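You operate a simulated robot arm through the tools that you are given. There is no shell and no other tool. Be economical: measure what you need, move in short steps, check, and stop when the job is done.

You run a simulated two-armed robot. Do the job below in one go: nothing can be reset, and whatever is moved stays where it is left.

Task
Fit the blue board on the posts and drive both screws at its printed torque.
Fine: set the torque knob before you drive; the driver goes back in its rest.

The check looks at the end state, three seconds after you hand in, the way a careful person would. Anything else that was tipped, shoved, dropped, spilled or broken makes it a failure.

Robot
Two 7-joint arms with two-finger grippers on one trunk, hanging from a carriage that runs on a gantry, over the field with the corners [-2.495, -1.187], [0.005, -1.177], [0, 0.003], [-2.5, -0.007] (x, y) and turns from -308 to 380 degrees about z. Base frame: it is fixed where the carriage stands at the start and does not move with it; the origin is on the floor, on the carriage's upright axis, x ahead of it, y to its left, z up. Readings come in m, degrees, newtons and seconds.
The left shoulder is at the start at [0, 0.236, 1.568], the right one opposite. With the tool pointing down near the work surface each hand reaches from about 0.1 to 0.62 m from the robot's upright axis, wherever it stands, measured 20 degrees to its own side. Places, roughly: blue driver trim knob [0.7, 0.3, 0.9]; driver controller [0.6, 0.4, 0.8]; red toggle clamp lever [0.5, 0.7, 0.8]; torque knob [0.6, 0.4, 0.9]; white board plug (2x2x3 cm) [0.6, 0.5, 0.8]; white lower shell (7x21x3 cm) [0.5, 0.5, 0.8]. Payload 3.43 kg a hand.
The TCP of each hand is the grasp point between the finger pads, 0.03 m short of the fingertips. In the tool frame z runs along the fingers and y along their closing line. Largest opening 0.104 m; the body of the gripper starts 0.057 m behind the TCP.
Orientation is told as [roll, pitch, yaw] about the base's x, y, z axes, in that order, counted from this pose: with the fingers straight down and closing along the base's y, the tool's x points along the base's -x, its y along +y and its z along -z.

Tools
- The arms move only by the tool send_rows. It takes "left_commands", "right_commands" or both (then of equal length, played together; a hand with none holds still); each is a list of rows, each a list of 3 entries, a list of its own where there are three numbers: the shift along the tool's x, y, z in units of 25 mm (1.0 is 25 mm), then the turn, a rotation vector about the tool's x, y, z in units of 8 degrees (1.0 is 8 degrees), then the gripper command, from -1 (fully open) to 1 (shut), values between in proportion. In form: [[[tx, ty, tz], [ax, ay, az], gripper], ...]. A call has 1 to 10 rows; each row shifts and turns the commanded pose from where the row before left it, along the tool's axes as they then stand. A call with a number of a shift or a turn outside -1 to 1 is refused whole. Each row takes 0.2 s and may step no farther than 0.05 m and 8.6 degrees from the row before; otherwise, or with a gripper value out of range, the whole call is refused. A pose out of reach is approached as far as the arm can. The call stops where the force on the tool passes 40 N (or 10 N more than at its start, if that is more) or the arm is blocked; 0.2 s more then pass. Each finger travels about 0.045 m/s and halts on what it meets, pressing with about 34 N; the grip force reading is that of the motor and also rises with nothing between the fingers. The clock runs only during rows and for 0.2 s after the last one: add rows that do not move to give the fingers time. The reply holds the time, the measured pose of the TCP, the force on the tool along the base axes, the opening and the grip force, in the units named above and with some noise, with the torque about the TCP (base axes, N m) and any sound that the robot's microphone picked up.
- Cameras (640 x 400 px; columns grow to the right, rows downward): "scene" is now at [0.1978, 0.0686, 1.6887]; the picture's right is [0.99, -0.15, 0.00], its down [-0.14, -0.87, -0.47] and it looks along [0.07, 0.47, -0.88] (base axes); focal length 279 px, centre (320, 200). "left" rides on the left gripper at [0.067, -0.018, -0.09] in its tool frame; the picture's right is [0.25, 0.97, 0.00], its down [-0.73, 0.19, -0.66] and it looks along [-0.64, 0.17, 0.75] (tool axes); focal length 218 px, centre (320, 200). "right" rides on the right gripper at [0.067, 0.018, -0.09] in its tool frame; the picture's right is [-0.25, 0.97, 0.00], its down [-0.73, -0.19, -0.66] and it looks along [-0.64, -0.17, 0.75] (tool axes); focal length 218 px, centre (320, 200). There is no depth. A picture from a camera that has moved, and an enlarged one, comes with that camera's place and axes in the base frame and with its lens. The place of the scene camera against the robot may be out by one fixed shift of up to 0.018 m in any direction.
- get_image(camera): a new picture of that camera. No time passes.
- slide_trunk(by): slides the trunk up (or, below 0, down) by that many m; the arms and the scene camera ride with it, the base frame stays. It gives what a move gives, with no picture.
- steer(legs): drives the robot by 1 to 6 legs, each [ahead, left, turn to the left] in m, m and degrees, along the robot's own axes; the way and the turn of a leg run together, so that a leg with both is an arc; at most 1.5 m and 180 degrees a leg. The arms and the cameras ride along, it lands a little off, and it stops where it bumps. It keeps to its track: a leg is cut to what the track allows. It gives what a move gives.
- head_to(pan, tilt): turns the head with the scene camera to pan (to the left, within 86 degrees either way) and tilt (down, from -29 to 69), counted from straight ahead of the robot. It gives what a move gives.
- inspect(camera, box): a new picture of the part [left, top, right, bottom] of that camera's present view, enlarged. No time passes.
- finish_job(): hands the job in; it is judged then, once.

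Go step by step. Nothing tells you exact positions but the pictures and the camera data: compare them with the known pose of the tool, close in by small moves and look again before you grip or let go. The budget is 120 turns and 108 pictures, counting those below and the enlarged ones. Unless the task says otherwise, let go and move clear before handing in, and close with one line.

The tools are called after "Emit:" as a command line: name --argument value ..., lists and objects as JSON in quotes. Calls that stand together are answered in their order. send_rows: Moves the arms, as the interface text tells. Its arguments: {"type":"object","properties":{"left_commands":{"type":"array","items":{"type":"array"}},"right_commands":{"type":"array","items":{"type":"array"}}},"required":[]} The other tools are called the same way: slide_trunk (by) slides the trunk up or down; steer (legs) drives the base; head_to (pan, tilt) turns the head that bears the scene camera; get_image (camera) takes a picture; inspect (camera, box) takes an enlarged picture of a part of a camera's view; finish_job () hands the job in.

At the start:

```text
time_s: 0.0
left_tool_pos: [0.3155, 0.4751, 1.2046]
left_ee_rot: [0.0, -0.1, 0.0]
left_force: [-0.7, -0.4, 0.9]
left_ft_torque: [0.0, -0.01, 0.02]
left_gripper_width: 0.1038
left_gripper_force: 0.0
right_tool_pos: [0.3945, 0.0783, 1.229]
right_ee_rot: [0.0, 0.0, 0.0]
right_force: [-0.6, 0.7, 0.2]
right_ft_torque: [-0.01, 0.04, 0.0]
right_gripper_width: 0.1038
right_gripper_force: 0.1
trunk travel left (down, up): [-0.478, 0.162]
robot x, y, heading: [0.0033, -0.0024, -0.0]
head pan, tilt: [81.2, 61.9]
```

scene: 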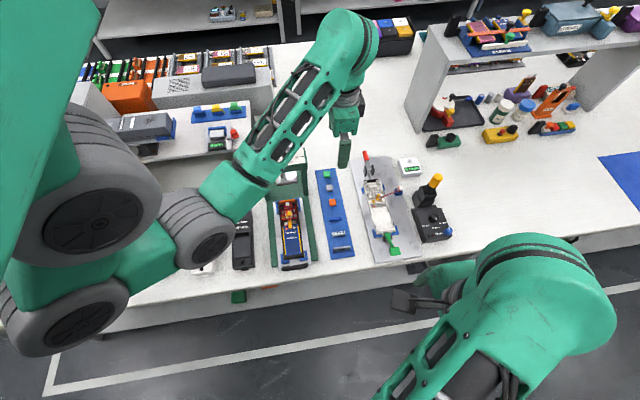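
right: 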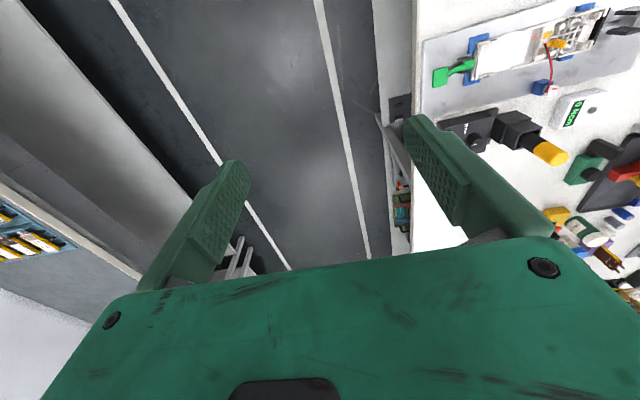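
left: 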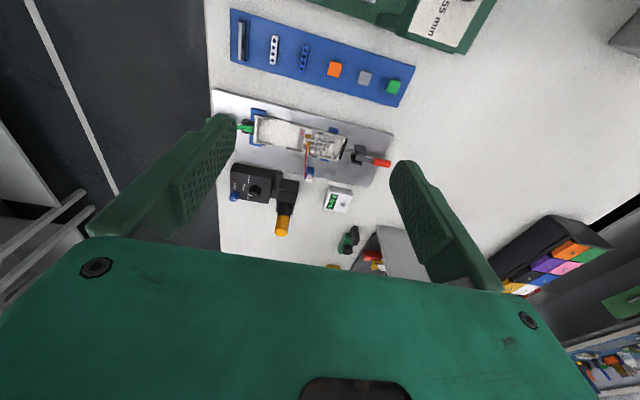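

I see a workbench to the robot's left, with a fixture (lower shell, red and green toggle clamps), a black driver controller with a yellow-handled driver, and a blue tray of parts. I'll zoom in on these first.

Emit:
inspect --camera "scene" --box '[340, 140, 470, 270]'

Emit:
inspect --camera "left" --box '[210, 80, 410, 250]'

Emit:
inspect --camera "scene" --box '[220, 150, 370, 280]'

Emit:
inspect --camera "scene" --box '[400, 0, 640, 170]'

Emit:
inspect --camera "left" --box '[210, 0, 510, 110]'

```text
3.08 times, centred on (405, 205) of scene
camera zoom: at [0.1978, 0.0686, 1.6887], right [0.99, -0.15, 0.0], down [-0.14, -0.87, -0.47], along [0.07, 0.47, -0.88], focal length 858 px, centre (58, 185)
```

zoom: 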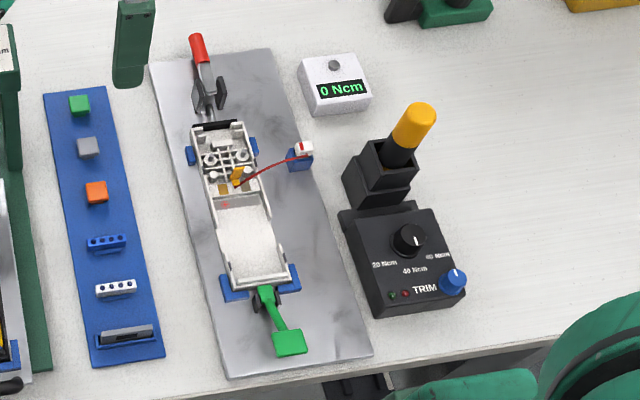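

```text
2.35 times, centred on (310, 165) of left
camera zoom: at [0.2483, 0.4557, 1.2925], right [-0.25, 0.97, 0.0], down [0.73, 0.19, 0.66], along [0.64, 0.17, -0.75], focal length 514 px, centre (344, 282)
```

zoom: 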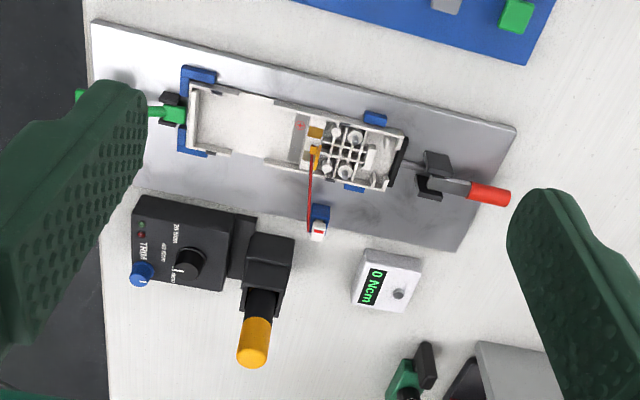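

```text
3.08 times, centred on (295, 215) of scene
camera zoom: at [0.1978, 0.0686, 1.6887], right [0.99, -0.15, 0.0], down [-0.14, -0.87, -0.47], along [0.07, 0.47, -0.88], focal length 858 px, centre (397, 154)
```

zoom: 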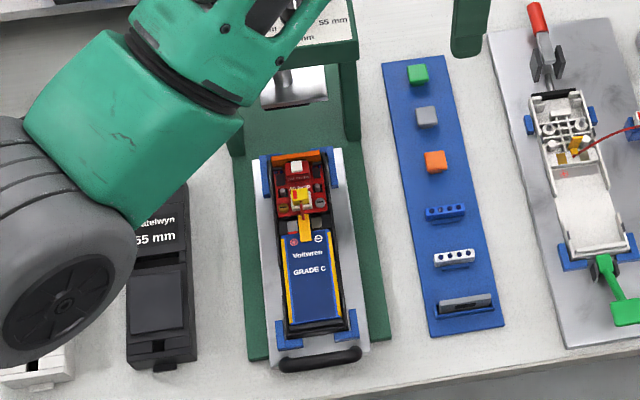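

```text
2.35 times, centred on (520, 85) of scene
camera zoom: at [0.1978, 0.0686, 1.6887], right [0.99, -0.15, 0.0], down [-0.14, -0.87, -0.47], along [0.07, 0.47, -0.88], focal length 656 px, centre (-151, 471)
```

zoom: 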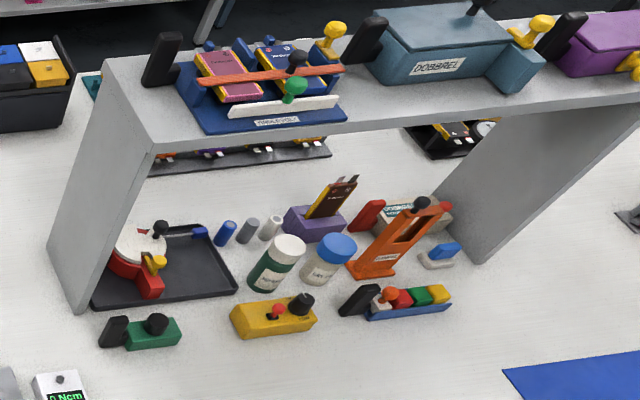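

```text
2.13 times, centred on (360, 55) of left
camera zoom: at [0.2483, 0.4557, 1.2925], right [-0.25, 0.97, 0.0], down [0.73, 0.19, 0.66], along [0.64, 0.17, -0.75], focal length 466 px, centre (235, 509)
```

zoom: 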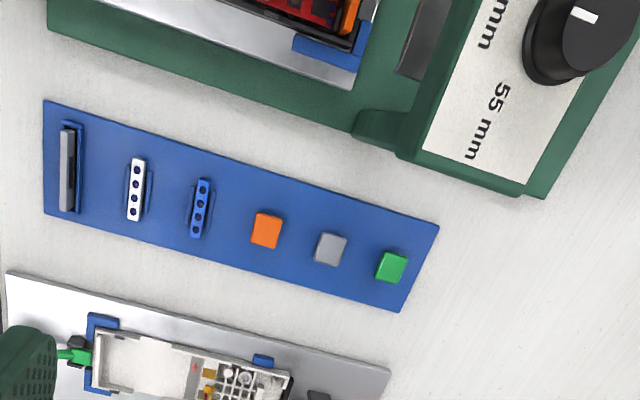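

The blue board isn't obvious yet, so I'll look at the racks and around the room.

Emit:
inspect --camera "scene" --box '[70, 30, 290, 170]'

Emit:
inspect --camera "right" --box '[410, 0, 640, 300]'

Emit:
head_to --pan 40 --tilt 50

Emit:
get_image --camera "scene"

```text
2.86 times, centred on (180, 100) of scene
camera zoom: at [0.1978, 0.0686, 1.6887], right [0.99, -0.15, 0.0], down [-0.14, -0.87, -0.47], along [0.07, 0.47, -0.88], focal length 797 px, centre (720, 486)
```

zoom: 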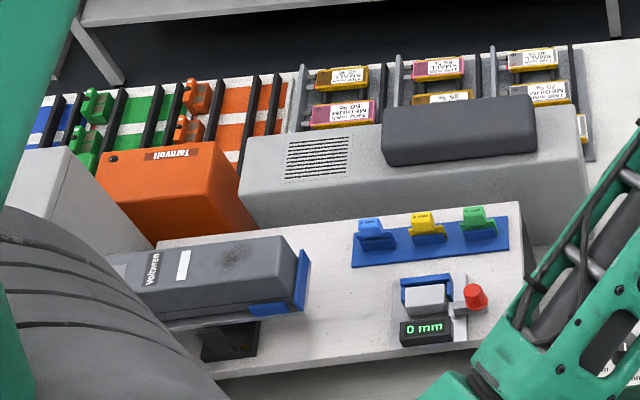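

```text
1.33 times, centred on (525, 150) of right
camera zoom: at [0.3263, 0.0955, 1.318], right [0.25, 0.97, 0.0], down [0.73, -0.19, 0.66], along [0.64, -0.17, -0.75], focal length 291 px, centre (47, 267)
```

zoom: 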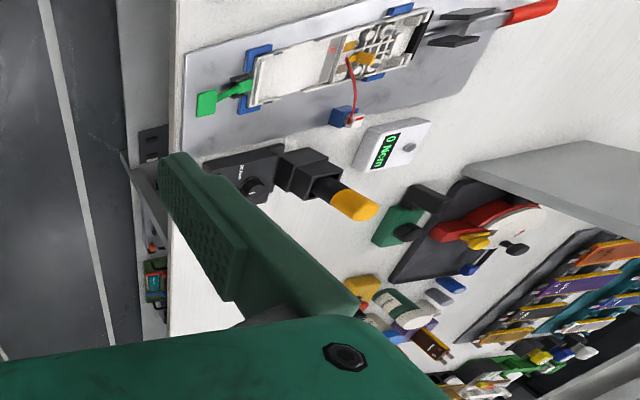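

```text
time_s: 1.1
left_tool_pos: [0.3152, 0.4739, 1.2041]
left_ee_rot: [0.1, 0.0, 0.1]
left_force: [-0.4, -0.8, 0.2]
left_ft_torque: [0.02, 0.01, 0.0]
left_gripper_width: 0.1041
left_gripper_force: 0.0
right_tool_pos: [0.3952, 0.0788, 1.2282]
right_ee_rot: [0.0, 0.0, 0.0]
right_force: [-0.3, 0.1, -0.1]
right_ft_torque: [0.02, 0.02, 0.01]
right_gripper_width: 0.1041
right_gripper_force: 0.1
trunk travel left (down, up): [-0.478, 0.162]
robot x, y, heading: [0.0, 0.0023, -0.0]
head pan, tilt: [40.0, 50.0]
```

```text
97 pictures are left
camera scene: at [0.2468, 0.0544, 1.7033], right [0.64, -0.77, 0.0], down [-0.59, -0.49, -0.64], along [0.49, 0.41, -0.77], focal length 279 px, centre (320, 200)
```

scene: 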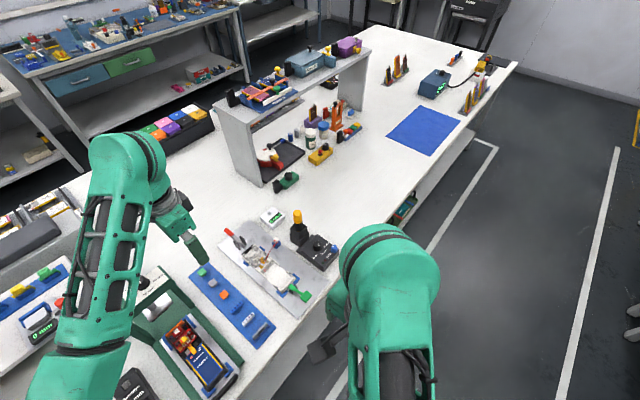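

Emit:
inspect --camera "scene" --box '[340, 40, 520, 240]'

Emit:
inspect --camera "right" --box '[0, 160, 140, 290]'

Emit:
head_to --pan -60 --tilt 35

Emit:
get_image --camera "scene"

```text
2.00 times, centred on (430, 140) of scene
camera zoom: at [0.2468, 0.0544, 1.7033], right [0.64, -0.77, 0.0], down [-0.59, -0.49, -0.64], along [0.49, 0.41, -0.77], focal length 558 px, centre (100, 320)
```

zoom: 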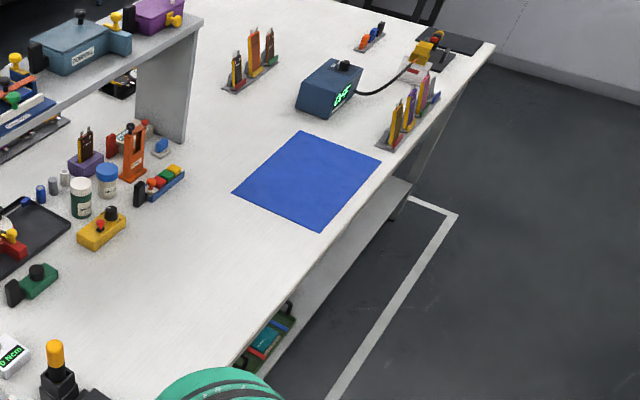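

```text
3.08 times, centred on (70, 225) of right
camera zoom: at [0.3263, 0.0955, 1.3181], right [0.25, 0.97, 0.0], down [0.73, -0.19, 0.66], along [0.64, -0.17, -0.75], focal length 672 px, centre (1089, 123)
```

zoom: 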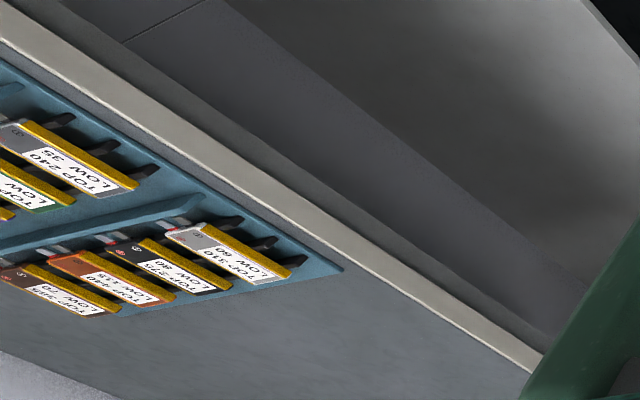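

```text
time_s: 2.8
left_tool_pos: [0.3158, 0.4745, 1.2035]
left_ee_rot: [-0.1, 0.0, 0.0]
left_force: [0.8, -1.0, 0.1]
left_ft_torque: [0.0, 0.0, 0.03]
left_gripper_width: 0.104
left_gripper_force: 0.1
right_tool_pos: [0.3948, 0.0789, 1.2287]
right_ee_rot: [0.0, 0.0, 0.0]
right_force: [-0.2, 0.0, -0.3]
right_ft_torque: [0.01, 0.0, 0.04]
right_gripper_width: 0.104
right_gripper_force: 0.2
trunk travel left (down, up): [-0.478, 0.162]
robot x, y, heading: [-0.0013, 0.0009, -0.0]
head pan, tilt: [-60.0, 35.0]
```

```text
94 pictures are left
camera scene: at [0.232, -0.0713, 1.7251], right [-0.87, -0.5, 0.0], down [-0.29, 0.5, -0.82], along [0.41, -0.71, -0.57], focal length 279 px, centre (320, 200)
```

scene: 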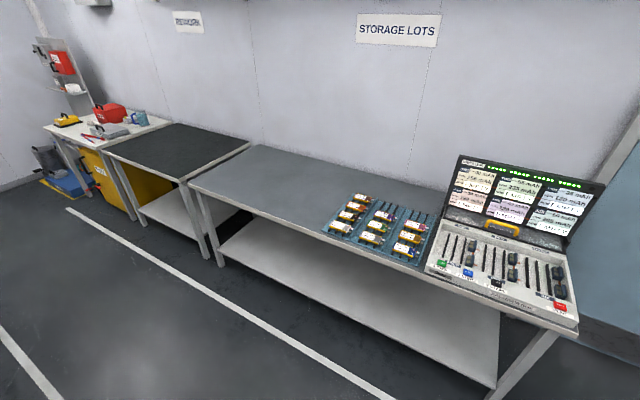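

The far bench holds storage lots (batteries), not boards. I'll raise the trunk and drive back to see the rest of the left bench.

Emit:
slide_trunk --by 0.15

Emit:
steer --legs '[[-0.7, -0.4, 0]]'

Emit:
head_to --pan 80 --tilt 38

Emit:
get_image --camera "scene"

```text
time_s: 4.6
left_tool_pos: [0.3156, 0.4733, 1.3526]
left_ee_rot: [0.0, 0.0, 0.1]
left_force: [-0.8, 0.5, -1.2]
left_ft_torque: [-0.01, 0.02, -0.01]
left_gripper_width: 0.1041
left_gripper_force: 0.1
right_tool_pos: [0.3952, 0.0787, 1.377]
right_ee_rot: [-0.1, 0.0, -0.1]
right_force: [0.0, -0.2, -0.3]
right_ft_torque: [-0.01, 0.0, -0.02]
right_gripper_width: 0.1041
right_gripper_force: 0.0
trunk travel left (down, up): [-0.628, 0.012]
robot x, y, heading: [-0.0028, -0.0021, -0.1]
head pan, tilt: [-60.0, 35.0]
```

```text
time_s: 9.0
left_tool_pos: [-0.4025, 0.0724, 1.3536]
left_ee_rot: [0.0, 0.0, 0.0]
left_force: [-0.6, -0.5, 0.7]
left_ft_torque: [-0.05, -0.03, -0.03]
left_gripper_width: 0.1042
left_gripper_force: 0.1
right_tool_pos: [-0.3229, -0.3232, 1.3789]
right_ee_rot: [0.0, 0.0, -0.1]
right_force: [-0.5, 0.3, 0.8]
right_ft_torque: [-0.04, 0.03, 0.01]
right_gripper_width: 0.1038
right_gripper_force: 0.1
trunk travel left (down, up): [-0.628, 0.012]
robot x, y, heading: [-0.7195, -0.4024, 0.1]
head pan, tilt: [-60.0, 35.0]
```

```text
time_s: 11.2
left_tool_pos: [-0.4034, 0.0725, 1.3541]
left_ee_rot: [0.0, 0.1, -0.1]
left_force: [-0.3, -0.3, -0.6]
left_ft_torque: [-0.02, 0.02, 0.02]
left_gripper_width: 0.1041
left_gripper_force: 0.2
right_tool_pos: [-0.324, -0.3232, 1.3787]
right_ee_rot: [-0.1, 0.1, -0.1]
right_force: [0.5, -0.6, 0.0]
right_ft_torque: [-0.01, 0.02, 0.0]
right_gripper_width: 0.104
right_gripper_force: 0.0
trunk travel left (down, up): [-0.628, 0.012]
robot x, y, heading: [-0.716, -0.3999, -0.1]
head pan, tilt: [80.0, 38.0]
```

```text
93 pictures are left
camera scene: at [-0.5163, -0.3114, 1.8705], right [0.98, -0.18, 0.0], down [-0.11, -0.61, -0.79], along [0.14, 0.78, -0.62], focal length 279 px, centre (320, 200)
```

scene: 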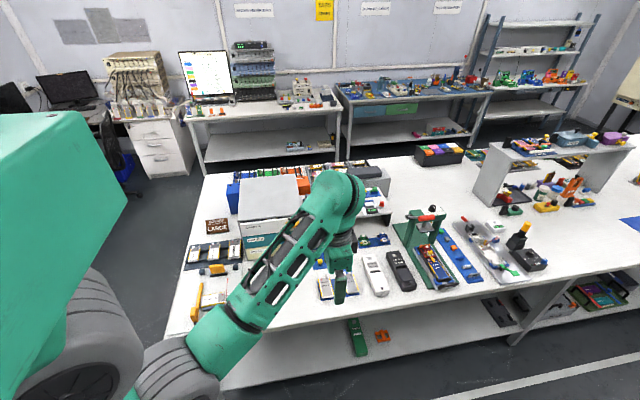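

Emit:
inspect --camera "scene" --box '[440, 240, 640, 360]'

Emit:
inspect --camera "scene" --box '[170, 140, 410, 360]'

```text
3.20 times, centred on (540, 300) of scene
camera zoom: at [-0.5163, -0.3114, 1.8705], right [0.98, -0.18, 0.0], down [-0.11, -0.61, -0.79], along [0.14, 0.78, -0.62], focal length 892 px, centre (-384, -120)
```

zoom: 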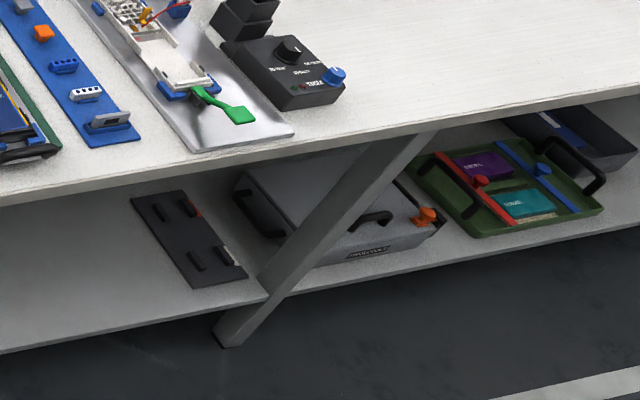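

```text
1.82 times, centred on (290, 250) of scene
camera zoom: at [-0.5163, -0.3114, 1.8705], right [0.98, -0.18, 0.0], down [-0.11, -0.61, -0.79], along [0.14, 0.78, -0.62], focal length 507 px, centre (374, 109)
```

zoom: 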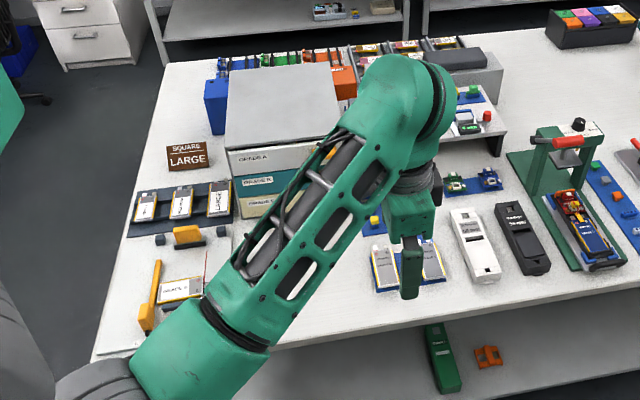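

Emit:
inspect --camera "scene" --box '[345, 190, 425, 250]'

Emit:
inspect --camera "scene" --box '[560, 260, 640, 320]'

Emit:
inspect --camera "scene" --box '[480, 120, 560, 170]'

Emit:
get_image --camera "left"

```text
6.67 times, centred on (385, 220) of scene
camera zoom: at [-0.5163, -0.3114, 1.8705], right [0.98, -0.18, 0.0], down [-0.11, -0.61, -0.79], along [0.14, 0.78, -0.62], focal length 1859 px, centre (-113, 67)
```

zoom: 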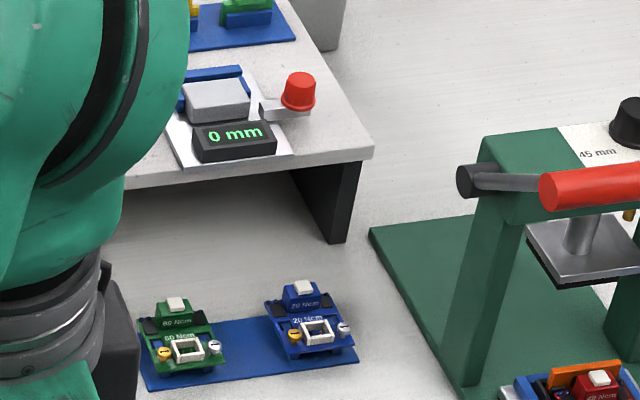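

```text
6.67 times, centred on (600, 290) of scene
camera zoom: at [-0.5163, -0.3114, 1.8705], right [0.98, -0.18, 0.0], down [-0.11, -0.61, -0.79], along [0.14, 0.78, -0.62], focal length 1859 px, centre (-1547, -400)
```

zoom: 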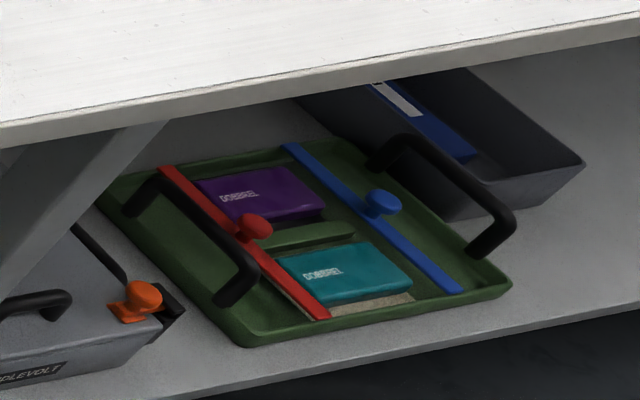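

```text
8.00 times, centred on (520, 145) of scene
camera zoom: at [-0.5163, -0.3114, 1.8705], right [0.98, -0.18, 0.0], down [-0.11, -0.61, -0.79], along [0.14, 0.78, -0.62], focal length 2231 px, centre (-1280, 640)
```

zoom: 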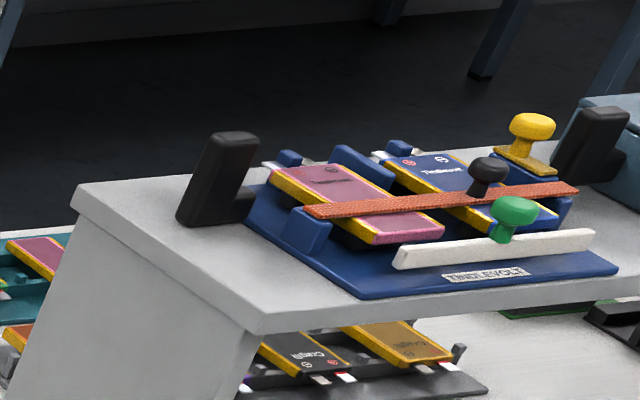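

```text
87 pictures are left
camera left: at [-0.47, 0.0543, 1.4426], right [-0.25, 0.97, 0.0], down [0.73, 0.19, 0.66], along [0.64, 0.16, -0.75], focal length 218 px, centre (320, 200)
```

left: 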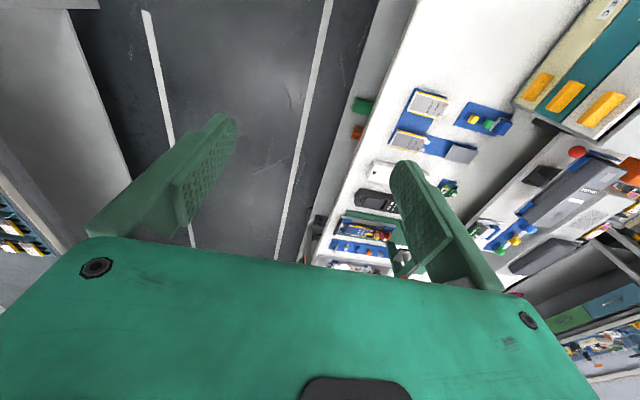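

Found it: the blue board (label 20 Ncm, gold and silver screws, white socket, grip block) sits on a small blue tray near [-0.02, 0.61, 0.82], next to a green one. I'll go closer with the left hand and look.

Emit:
steer --legs '[[0.25, 0.38, 0]]'

Emit:
slide_trunk --by -0.2

Emit:
get_image --camera "left"

Emit:
head_to --pan 60 --tilt 50

Emit:
get_image --camera "scene"

```text
time_s: 14.0
left_tool_pos: [-0.143, 0.4594, 1.3532]
left_ee_rot: [0.0, 0.0, -0.6]
left_force: [-0.4, -0.3, -0.2]
left_ft_torque: [0.01, -0.01, -0.03]
left_gripper_width: 0.1039
left_gripper_force: 0.1
right_tool_pos: [-0.0659, 0.0634, 1.3772]
right_ee_rot: [0.0, 0.1, -0.5]
right_force: [-0.5, -0.1, -0.7]
right_ft_torque: [0.02, 0.03, -0.05]
right_gripper_width: 0.104
right_gripper_force: 0.0
trunk travel left (down, up): [-0.628, 0.012]
robot x, y, heading: [-0.466, -0.0148, -0.4]
head pan, tilt: [80.0, 38.0]
```

```text
time_s: 16.2
left_tool_pos: [-0.1421, 0.4581, 1.1532]
left_ee_rot: [0.0, 0.0, -0.6]
left_force: [-0.7, 0.1, 0.1]
left_ft_torque: [-0.07, 0.0, 0.04]
left_gripper_width: 0.1038
left_gripper_force: 0.2
right_tool_pos: [-0.0673, 0.0625, 1.1787]
right_ee_rot: [0.0, 0.0, -0.6]
right_force: [-0.5, -0.4, 0.4]
right_ft_torque: [-0.02, 0.02, 0.01]
right_gripper_width: 0.1039
right_gripper_force: 0.0
trunk travel left (down, up): [-0.428, 0.212]
robot x, y, heading: [-0.4627, -0.0106, -0.3]
head pan, tilt: [80.0, 38.0]
```

```text
86 pictures are left
camera left: at [-0.21, 0.4413, 1.2427], right [-0.24, 0.97, 0.0], down [0.73, 0.18, 0.66], along [0.64, 0.16, -0.75], focal length 218 px, centre (320, 200)
```

left: 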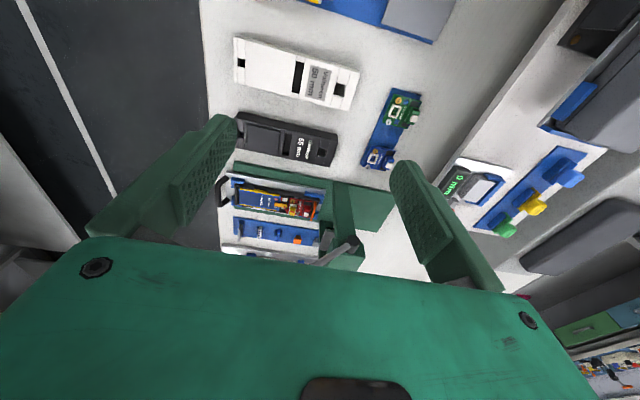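

```text
time_s: 17.0
left_tool_pos: [-0.1425, 0.4582, 1.1528]
left_ee_rot: [0.0, 0.0, -0.7]
left_force: [-0.6, 0.2, 0.6]
left_ft_torque: [-0.02, -0.04, 0.0]
left_gripper_width: 0.1039
left_gripper_force: 0.0
right_tool_pos: [-0.0667, 0.0626, 1.1793]
right_ee_rot: [0.0, 0.0, -0.7]
right_force: [0.6, -0.4, 0.2]
right_ft_torque: [-0.04, -0.01, 0.0]
right_gripper_width: 0.1039
right_gripper_force: 0.2
trunk travel left (down, up): [-0.428, 0.212]
robot x, y, heading: [-0.4623, -0.014, -0.7]
head pan, tilt: [60.0, 50.0]
```

```text
85 pictures are left
camera scene: at [-0.236, 0.0574, 1.6534], right [0.86, -0.51, 0.0], down [-0.39, -0.66, -0.64], along [0.33, 0.55, -0.77], focal length 279 px, centre (320, 200)
```

scene: 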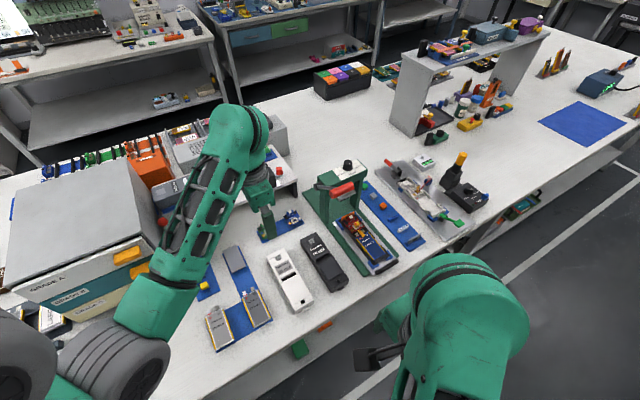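

Emit:
inspect --camera "left" --box '[350, 80, 440, 190]'

Emit:
inspect --camera "scene" --box '[250, 190, 320, 250]'

Emit:
inspect --camera "scene" --box '[370, 130, 490, 250]'

```text
3.64 times, centred on (395, 135) of left
camera zoom: at [-0.2101, 0.4413, 1.2425], right [-0.24, 0.97, 0.0], down [0.73, 0.18, 0.66], along [0.64, 0.16, -0.75], focal length 794 px, centre (47, 436)
```

zoom: 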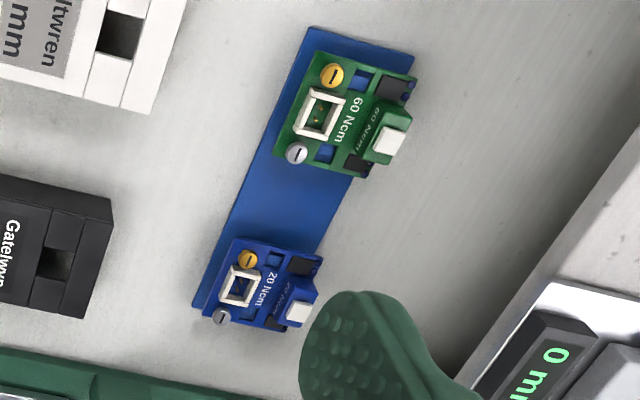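

```text
6.67 times, centred on (285, 220) of scene
camera zoom: at [-0.236, 0.0574, 1.6534], right [0.86, -0.51, 0.0], down [-0.39, -0.66, -0.64], along [0.33, 0.55, -0.77], focal length 1859 px, centre (553, 67)
```

zoom: 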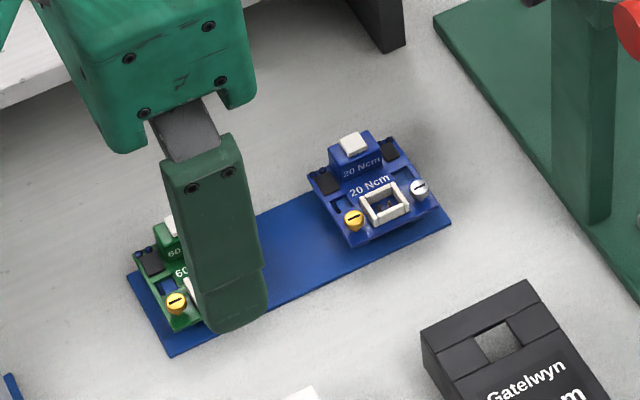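

```text
3.33 times, centred on (430, 190) of scene
camera zoom: at [-0.236, 0.0574, 1.6534], right [0.86, -0.51, 0.0], down [-0.39, -0.66, -0.64], along [0.33, 0.55, -0.77], focal length 930 px, centre (-47, 233)
```

zoom: 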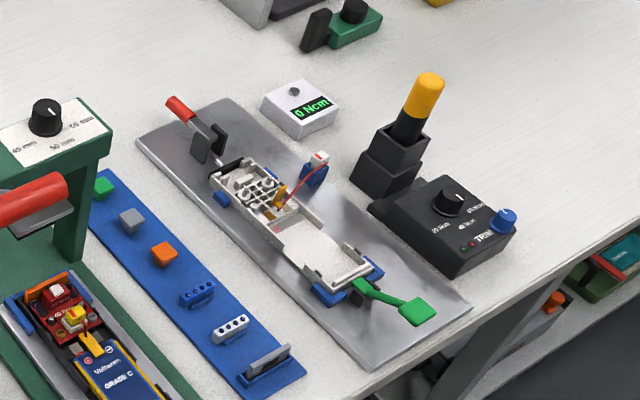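

The blue board reads 20 Ncm on both labels and lies square to the base axes, with its grip block near [0.0, 0.645]. I'll turn the left hand 90 degrees so the fingers close along x on the block, and drive forward 0.18 m.

Emit:
send_rows --left_commands '[[[0, 0, 0], [0, 0, -1], -1], [[0, 0, 0], [0, 0, -1], -1], [[0, 0, 0], [0, 0, -1], -1], [[0, 0, 0], [0, 0, -1], -1], [[0, 0, 0], [0, 0, -1], -1], [[0, 0, 0], [0, 0, -1], -1], [[0, 0, 0], [0, 0, -1], -1], [[0, 0, 0], [0, 0, -1], -1], [[0, 0, 0], [0, 0, -1], -1], [[0, 0, 0], [0, 0, -1], -1]]'

Emit:
steer --legs '[[0.18, 0, 0.5]]'

Emit:
send_rows --left_commands '[[[0, 0, 0], [0, 0, -1], -1], [[0, 0, 0], [0, 0, -0.4], -1]]'

Emit:
get_image --camera "left"

Emit:
get_image --camera "scene"

```text
time_s: 19.2
left_tool_pos: [-0.1431, 0.4588, 1.153]
left_ee_rot: [0.0, 0.1, 79.5]
left_force: [0.3, -0.5, -0.3]
left_ft_torque: [0.01, 0.02, 0.0]
left_gripper_width: 0.1042
left_gripper_force: 0.2
right_tool_pos: [-0.0666, 0.0632, 1.1788]
right_ee_rot: [0.0, 0.0, -0.6]
right_force: [0.2, 0.4, 0.8]
right_ft_torque: [-0.03, -0.02, -0.03]
right_gripper_width: 0.104
right_gripper_force: 0.1
trunk travel left (down, up): [-0.428, 0.212]
robot x, y, heading: [-0.468, -0.0083, -0.6]
head pan, tilt: [60.0, 50.0]
```

```text
time_s: 20.5
left_tool_pos: [-0.0241, 0.4632, 1.147]
left_ee_rot: [1.2, 0.1, 80.0]
left_force: [-20.4, 0.8, -1.6]
left_ft_torque: [0.06, 0.78, -0.31]
left_gripper_width: 0.0926
left_gripper_force: 0.1
right_tool_pos: [0.0595, 0.0662, 1.1776]
right_ee_rot: [0.1, 0.0, 0.0]
right_force: [1.0, -0.1, 0.0]
right_ft_torque: [0.02, 0.02, 0.01]
right_gripper_width: 0.1043
right_gripper_force: 0.1
trunk travel left (down, up): [-0.428, 0.212]
robot x, y, heading: [-0.3321, -0.0108, -0.0]
head pan, tilt: [60.0, 50.0]
stopped in leg 1: the force on the tool passed its limit at 57 N (the readings are from after the stop); the commanded pose is now the measured one
```

```text
time_s: 21.1
left_tool_pos: [-0.0185, 0.461, 1.1494]
left_ee_rot: [0.5, -0.2, 91.1]
left_force: [-1.3, 0.1, 0.0]
left_ft_torque: [-0.01, -0.02, 0.01]
left_gripper_width: 0.1039
left_gripper_force: 0.2
right_tool_pos: [0.0634, 0.0652, 1.1788]
right_ee_rot: [0.0, -0.1, -0.1]
right_force: [1.3, 0.6, -0.3]
right_ft_torque: [0.02, 0.06, 0.01]
right_gripper_width: 0.104
right_gripper_force: 0.1
trunk travel left (down, up): [-0.428, 0.212]
robot x, y, heading: [-0.3349, -0.0116, -0.2]
head pan, tilt: [60.0, 50.0]
```

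```text
81 pictures are left
camera left: at [0.0008, 0.3937, 1.2392], right [-0.96, -0.27, 0.01], down [-0.2, 0.73, 0.66], along [-0.19, 0.63, -0.75], focal length 218 px, centre (320, 200)
```

left: 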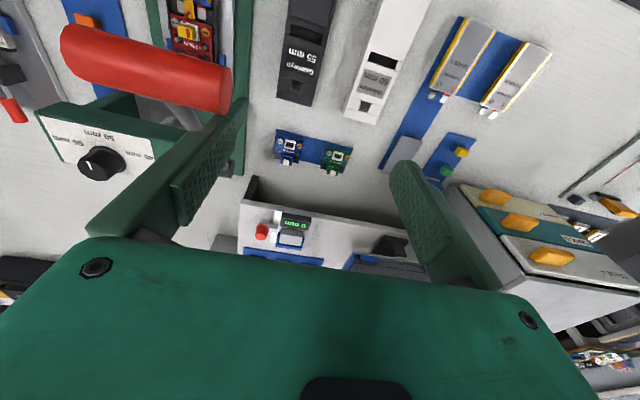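

```text
80 pictures are left
camera scene: at [-0.1067, 0.0585, 1.6534], right [0.87, -0.5, 0.0], down [-0.38, -0.66, -0.64], along [0.32, 0.56, -0.77], focal length 279 px, centre (320, 200)
```

scene: 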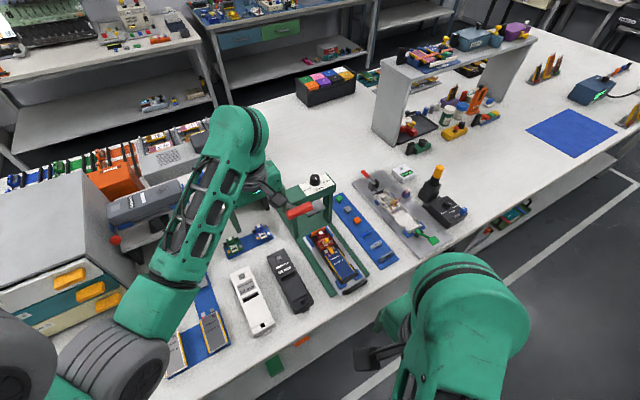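

The left finger bumped the press's red handle. I'll lift clear, back off, and check whether it shifted.

Emit:
send_rows --left_commands '[[[0, 1, 0], [0, 0, 0], -1], [[0, 1, -0.5], [0, 0, 0], -1], [[0, 0, -1], [0, 0, 0], -1], [[0, 0, -1], [0, 0, 0], -1], [[0, 0, -1], [0, 0, 0], -1]]'

Emit:
inspect --camera "scene" --box '[220, 160, 400, 300]'

Emit:
get_image --camera "left"

```text
time_s: 22.3
left_tool_pos: [-0.0677, 0.4589, 1.151]
left_ee_rot: [0.5, -0.3, 91.2]
left_force: [0.5, 1.2, 0.4]
left_ft_torque: [0.0, -0.01, -0.02]
left_gripper_width: 0.1039
left_gripper_force: 0.1
left hand out of reach, approached as far as the arm can: row 2, 3, 4, 5
right_tool_pos: [0.0622, 0.065, 1.1791]
right_ee_rot: [0.1, -0.2, -0.1]
right_force: [-0.8, 0.4, 0.0]
right_ft_torque: [0.02, -0.01, 0.0]
right_gripper_width: 0.104
right_gripper_force: 0.0
trunk travel left (down, up): [-0.428, 0.212]
robot x, y, heading: [-0.339, -0.0106, -0.3]
head pan, tilt: [60.0, 50.0]
```

```text
2.86 times, centred on (310, 230) of scene
camera zoom: at [-0.107, 0.0586, 1.6534], right [0.87, -0.5, 0.0], down [-0.38, -0.66, -0.64], along [0.32, 0.56, -0.77], focal length 797 px, centre (349, 114)
```

zoom: 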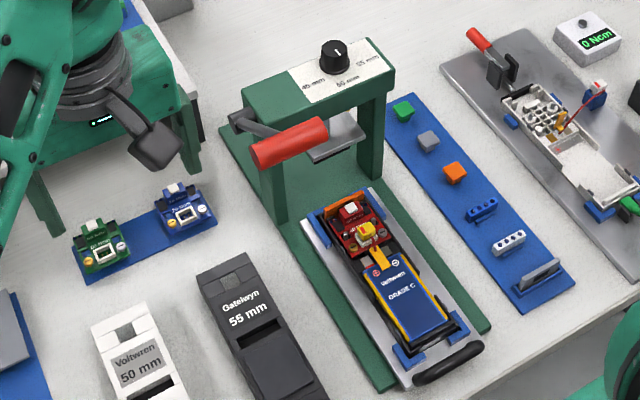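

```text
78 pictures are left
camera left: at [-0.0484, 0.3918, 1.2398], right [-0.96, -0.27, 0.01], down [-0.2, 0.72, 0.66], along [-0.18, 0.63, -0.75], focal length 218 px, centre (320, 200)
```

left: 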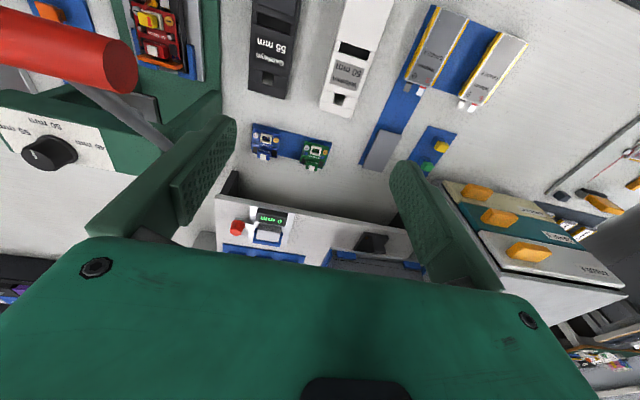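

The press stands where it was, to within what the pictures can show. I'll move the hand over the boards at x ≈ -0.07, staying away from the lever.

Emit:
send_rows --left_commands '[[[-1, 0, 0], [0, 0, 0], 0], [[-1, 0, 0], [0, 0, 0], 0], [[-1, 0, 0], [0, 0, 0], 0], [[-1, 0, 0], [0, 0, 0], 0], [[-1, 0, 0], [0, 0, 0], 0], [[-1, 0, 0], [0, 0, 0], 0]]'

Emit:
get_image --camera "scene"

Emit:
get_image --camera "left"

```text
time_s: 23.7
left_tool_pos: [-0.0686, 0.6103, 1.1525]
left_ee_rot: [0.7, -0.2, 91.1]
left_force: [-0.2, -0.3, 0.0]
left_ft_torque: [0.01, -0.02, -0.03]
left_gripper_width: 0.0517
left_gripper_force: 0.1
right_tool_pos: [0.0625, 0.0654, 1.1797]
right_ee_rot: [0.1, -0.1, -0.1]
right_force: [-0.3, -0.8, 0.8]
right_ft_torque: [-0.02, 0.03, -0.02]
right_gripper_width: 0.1039
right_gripper_force: 0.0
trunk travel left (down, up): [-0.428, 0.212]
robot x, y, heading: [-0.3331, -0.0132, 0.0]
head pan, tilt: [60.0, 50.0]
```

```text
77 pictures are left
camera scene: at [-0.1069, 0.0588, 1.6534], right [0.87, -0.5, 0.0], down [-0.38, -0.66, -0.64], along [0.32, 0.56, -0.77], focal length 279 px, centre (320, 200)
```

scene: 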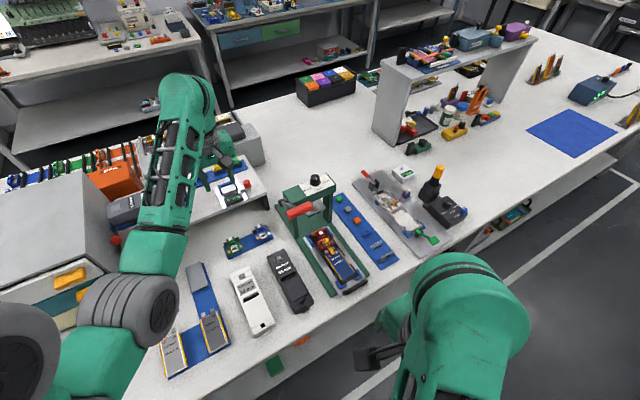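

```text
76 pictures are left
camera left: at [-0.0498, 0.5429, 1.2413], right [-0.96, -0.27, 0.01], down [-0.2, 0.72, 0.66], along [-0.19, 0.63, -0.75], focal length 218 px, centre (320, 200)
```

left: 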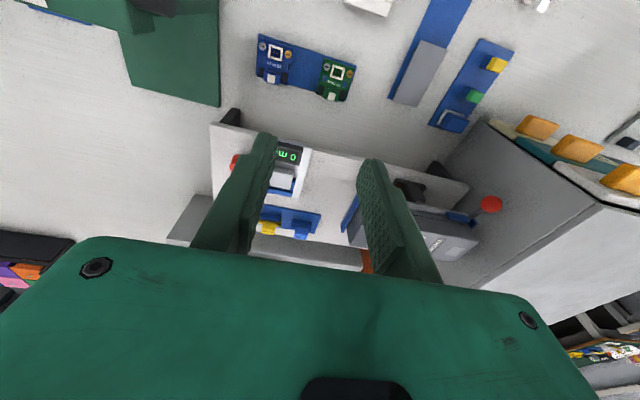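

Emit:
inspect --camera "left" --box '[245, 25, 325, 100]'

```text
5.33 times, centred on (285, 62) of left
camera zoom: at [-0.0498, 0.5429, 1.2413], right [-0.96, -0.27, 0.01], down [-0.2, 0.72, 0.66], along [-0.19, 0.63, -0.75], focal length 1164 px, centre (507, 933)
```

zoom: 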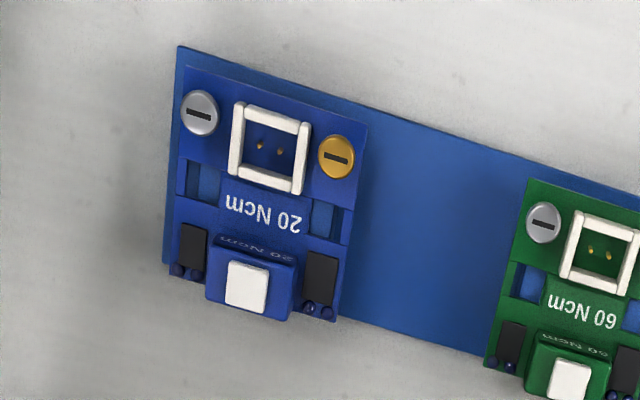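

The block on the blue board measures about 25 mm wide, centred near [-0.003, 0.645], with its top near z 0.865. I'll lower the hand beside it, left of the lever, then look.

Emit:
send_rows --left_commands '[[[-0.7, 0, 0.5], [0, 0, 0], 0], [[-0.7, 0, 1], [0, 0, 0], 0], [[0, 0, 1], [0, 0, 0], 0], [[0, 0, 1], [0, 0, 0], 0], [[0, 0, 1], [0, 0, 0], 0], [[0, 0, 1], [0, 0, 0], 0], [[0, 0, 1], [0, 0, 0], 0], [[0, 0, 0.7], [0, 0, 0], 0]]'

Emit:
get_image --camera "left"

Emit:
inspect --camera "scene" --box '[200, 150, 350, 270]'

```text
time_s: 25.5
left_tool_pos: [-0.0718, 0.6467, 0.9707]
left_ee_rot: [0.8, -0.1, 91.0]
left_force: [-0.2, -0.3, 0.3]
left_ft_torque: [0.02, 0.01, 0.04]
left_gripper_width: 0.0522
left_gripper_force: 0.0
right_tool_pos: [0.063, 0.0653, 1.1787]
right_ee_rot: [0.0, -0.2, -0.2]
right_force: [0.6, 0.0, -0.1]
right_ft_torque: [-0.02, -0.01, 0.02]
right_gripper_width: 0.1039
right_gripper_force: 0.1
trunk travel left (down, up): [-0.428, 0.212]
robot x, y, heading: [-0.3324, -0.0121, 0.1]
head pan, tilt: [60.0, 50.0]
```

```text
74 pictures are left
camera left: at [-0.0522, 0.5782, 1.0605], right [-0.96, -0.27, 0.01], down [-0.2, 0.72, 0.66], along [-0.19, 0.63, -0.75], focal length 218 px, centre (320, 200)
```

left: 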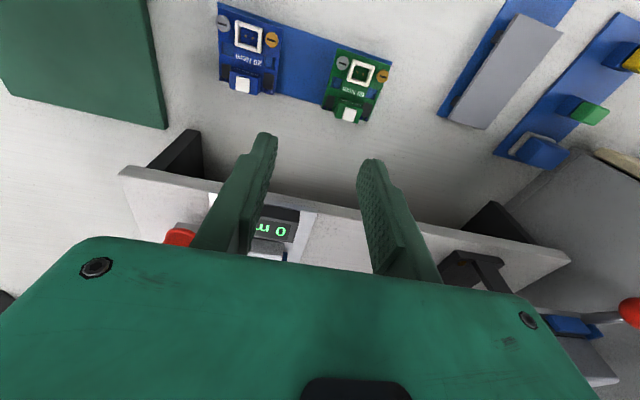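

```text
3.33 times, centred on (275, 210) of scene
camera zoom: at [-0.107, 0.0585, 1.6534], right [0.87, -0.5, 0.0], down [-0.38, -0.66, -0.64], along [0.32, 0.56, -0.77], focal length 930 px, centre (470, 167)
```

zoom: 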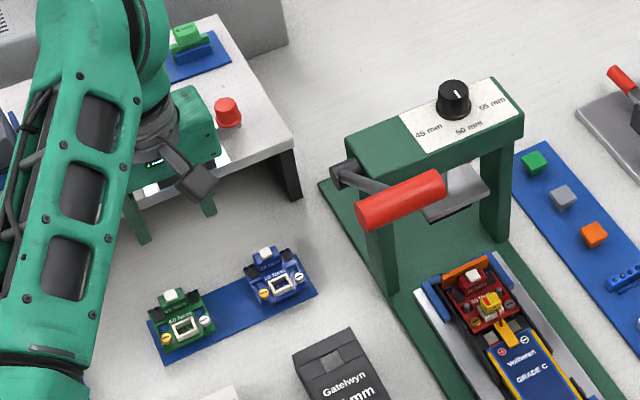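

Emit:
send_rows --left_commands '[[[0, 0, 0.8], [0, 0, 0], 0], [[0, 0, 0.8], [0, 0, 0], 0], [[0, -1, 0], [0, 0, 0], 0], [[0, -1, 0], [0, 0, 0], 0], [[0, -0.8, 0], [0, 0, 0], 0]]'

Emit:
get_image --camera "left"

Emit:
inspect --camera "scene" --box '[200, 170, 320, 270]'

```text
time_s: 26.7
left_tool_pos: [-0.0257, 0.6425, 0.9409]
left_ee_rot: [0.7, -0.1, 90.9]
left_force: [-0.9, 0.3, 0.8]
left_ft_torque: [0.02, 0.0, 0.01]
left_gripper_width: 0.0522
left_gripper_force: 0.2
left hand out of reach, approached as far as the arm can: row 4, 5
right_tool_pos: [0.063, 0.0657, 1.1792]
right_ee_rot: [0.0, -0.1, -0.1]
right_force: [0.8, 0.3, 0.7]
right_ft_torque: [0.01, 0.0, 0.01]
right_gripper_width: 0.1043
right_gripper_force: 0.0
trunk travel left (down, up): [-0.428, 0.212]
robot x, y, heading: [-0.3326, -0.0093, 0.2]
head pan, tilt: [60.0, 50.0]
```

```text
72 pictures are left
camera left: at [-0.0069, 0.5744, 1.0304], right [-0.96, -0.27, 0.01], down [-0.2, 0.73, 0.66], along [-0.19, 0.63, -0.75], focal length 218 px, centre (320, 200)
```

left: 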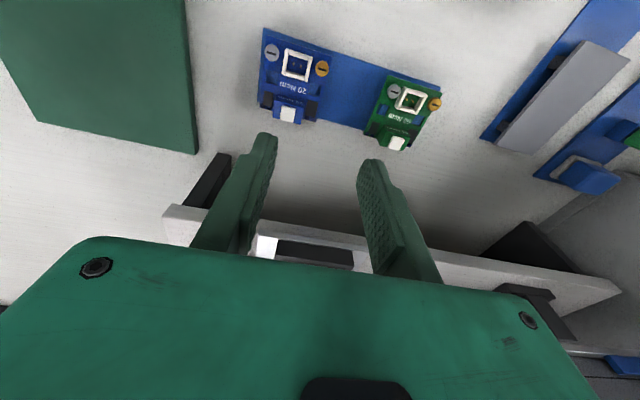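

```text
4.00 times, centred on (260, 220) of scene
camera zoom: at [-0.1071, 0.0585, 1.6533], right [0.87, -0.5, 0.0], down [-0.38, -0.66, -0.64], along [0.32, 0.56, -0.77], focal length 1115 px, centre (560, 120)
```

zoom: 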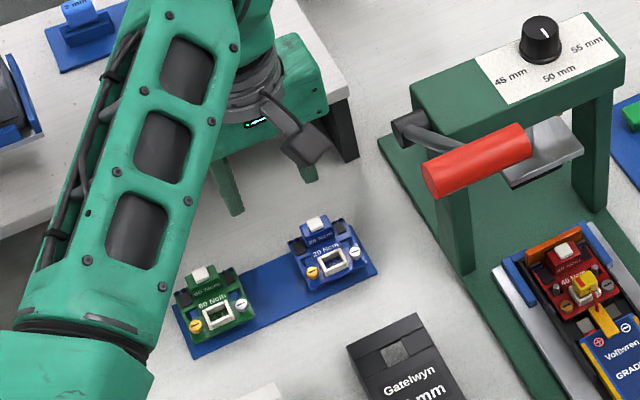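

The arm is near its limit, so I'll drive 25 mm forward to put the hand over the block and then look again.

Emit:
steer --legs '[[0.025, 0, 0]]'

Emit:
get_image --camera "left"

```text
time_s: 27.5
left_tool_pos: [-0.0003, 0.6416, 0.9411]
left_ee_rot: [0.7, 0.1, 91.1]
left_force: [0.0, 0.0, -0.5]
left_ft_torque: [-0.02, 0.03, 0.04]
left_gripper_width: 0.0519
left_gripper_force: 0.1
right_tool_pos: [0.0882, 0.0661, 1.1797]
right_ee_rot: [0.0, -0.1, -0.1]
right_force: [-0.5, 0.0, 0.2]
right_ft_torque: [-0.01, 0.05, 0.0]
right_gripper_width: 0.1042
right_gripper_force: 0.0
trunk travel left (down, up): [-0.428, 0.212]
robot x, y, heading: [-0.3093, -0.011, -0.3]
head pan, tilt: [60.0, 50.0]
```

```text
70 pictures are left
camera left: at [0.0197, 0.5743, 1.0306], right [-0.96, -0.27, 0.01], down [-0.2, 0.73, 0.66], along [-0.19, 0.63, -0.75], focal length 218 px, centre (320, 200)
```

left: 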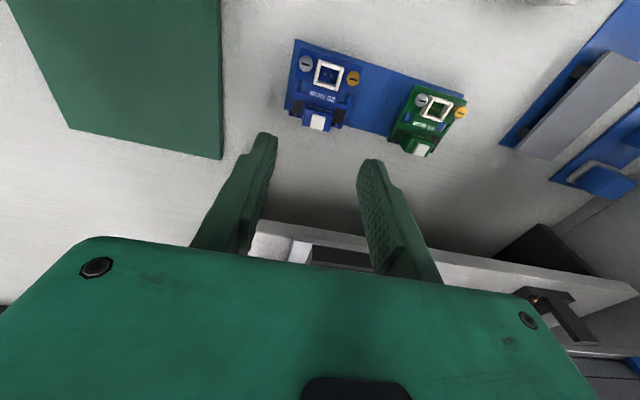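

Emit:
slide_trunk --by -0.05

Emit:
send_rows --left_commands '[[[-0.2, 0, 0], [0, 0, 0], 0]]'

Emit:
inspect --camera "left" --box '[230, 50, 430, 200]'

Emit:
inspect --camera "scene" --box '[220, 170, 320, 260]'

```text
time_s: 28.4
left_tool_pos: [-0.0002, 0.6416, 0.8906]
left_ee_rot: [0.7, 0.0, 91.1]
left_force: [0.4, -0.4, 0.7]
left_ft_torque: [-0.03, 0.01, 0.02]
left_gripper_width: 0.0521
left_gripper_force: 0.0
right_tool_pos: [0.0879, 0.0645, 1.1295]
right_ee_rot: [0.2, -0.2, -0.3]
right_force: [0.0, -0.8, -0.6]
right_ft_torque: [-0.01, 0.01, 0.01]
right_gripper_width: 0.1038
right_gripper_force: 0.2
trunk travel left (down, up): [-0.378, 0.262]
robot x, y, heading: [-0.3093, -0.0149, 0.0]
head pan, tilt: [60.0, 50.0]
```

```text
time_s: 28.9
left_tool_pos: [-0.0008, 0.6454, 0.892]
left_ee_rot: [0.7, -0.2, 91.0]
left_force: [0.4, 0.6, -0.2]
left_ft_torque: [-0.04, 0.01, -0.01]
left_gripper_width: 0.052
left_gripper_force: 0.0
right_tool_pos: [0.0881, 0.0652, 1.1289]
right_ee_rot: [0.0, 0.0, -0.2]
right_force: [0.1, 0.5, 0.8]
right_ft_torque: [0.02, -0.01, 0.02]
right_gripper_width: 0.1039
right_gripper_force: 0.1
trunk travel left (down, up): [-0.378, 0.262]
robot x, y, heading: [-0.3105, -0.0136, -0.1]
head pan, tilt: [60.0, 50.0]
```

```text
2.67 times, centred on (330, 125) of left
camera zoom: at [0.0191, 0.579, 0.981], right [-0.96, -0.27, 0.01], down [-0.19, 0.73, 0.66], along [-0.19, 0.63, -0.75], focal length 582 px, centre (293, 400)
```

zoom: 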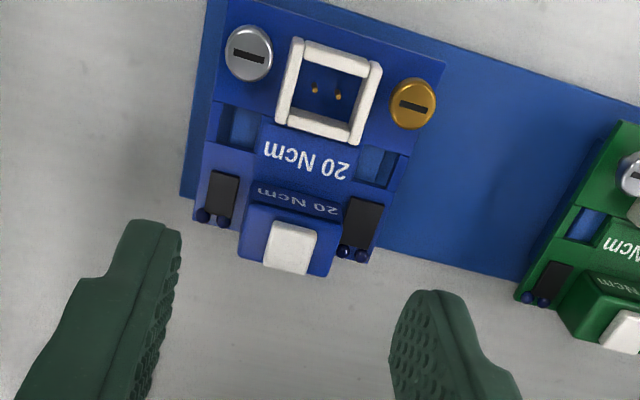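

```text
4.44 times, centred on (270, 215) of scene
camera zoom: at [-0.0816, 0.0584, 1.6034], right [0.86, -0.5, 0.0], down [-0.38, -0.66, -0.64], along [0.32, 0.56, -0.77], focal length 1239 px, centre (542, 133)
```

zoom: 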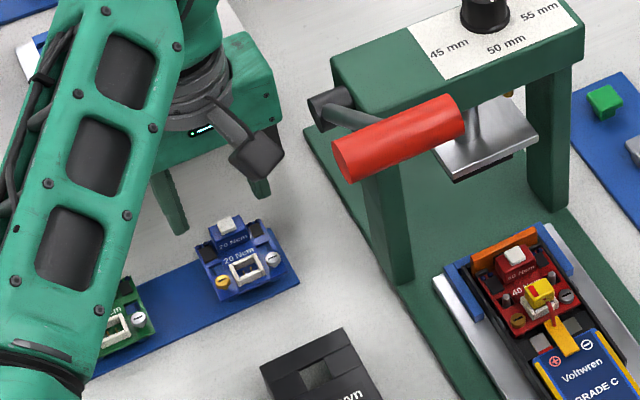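

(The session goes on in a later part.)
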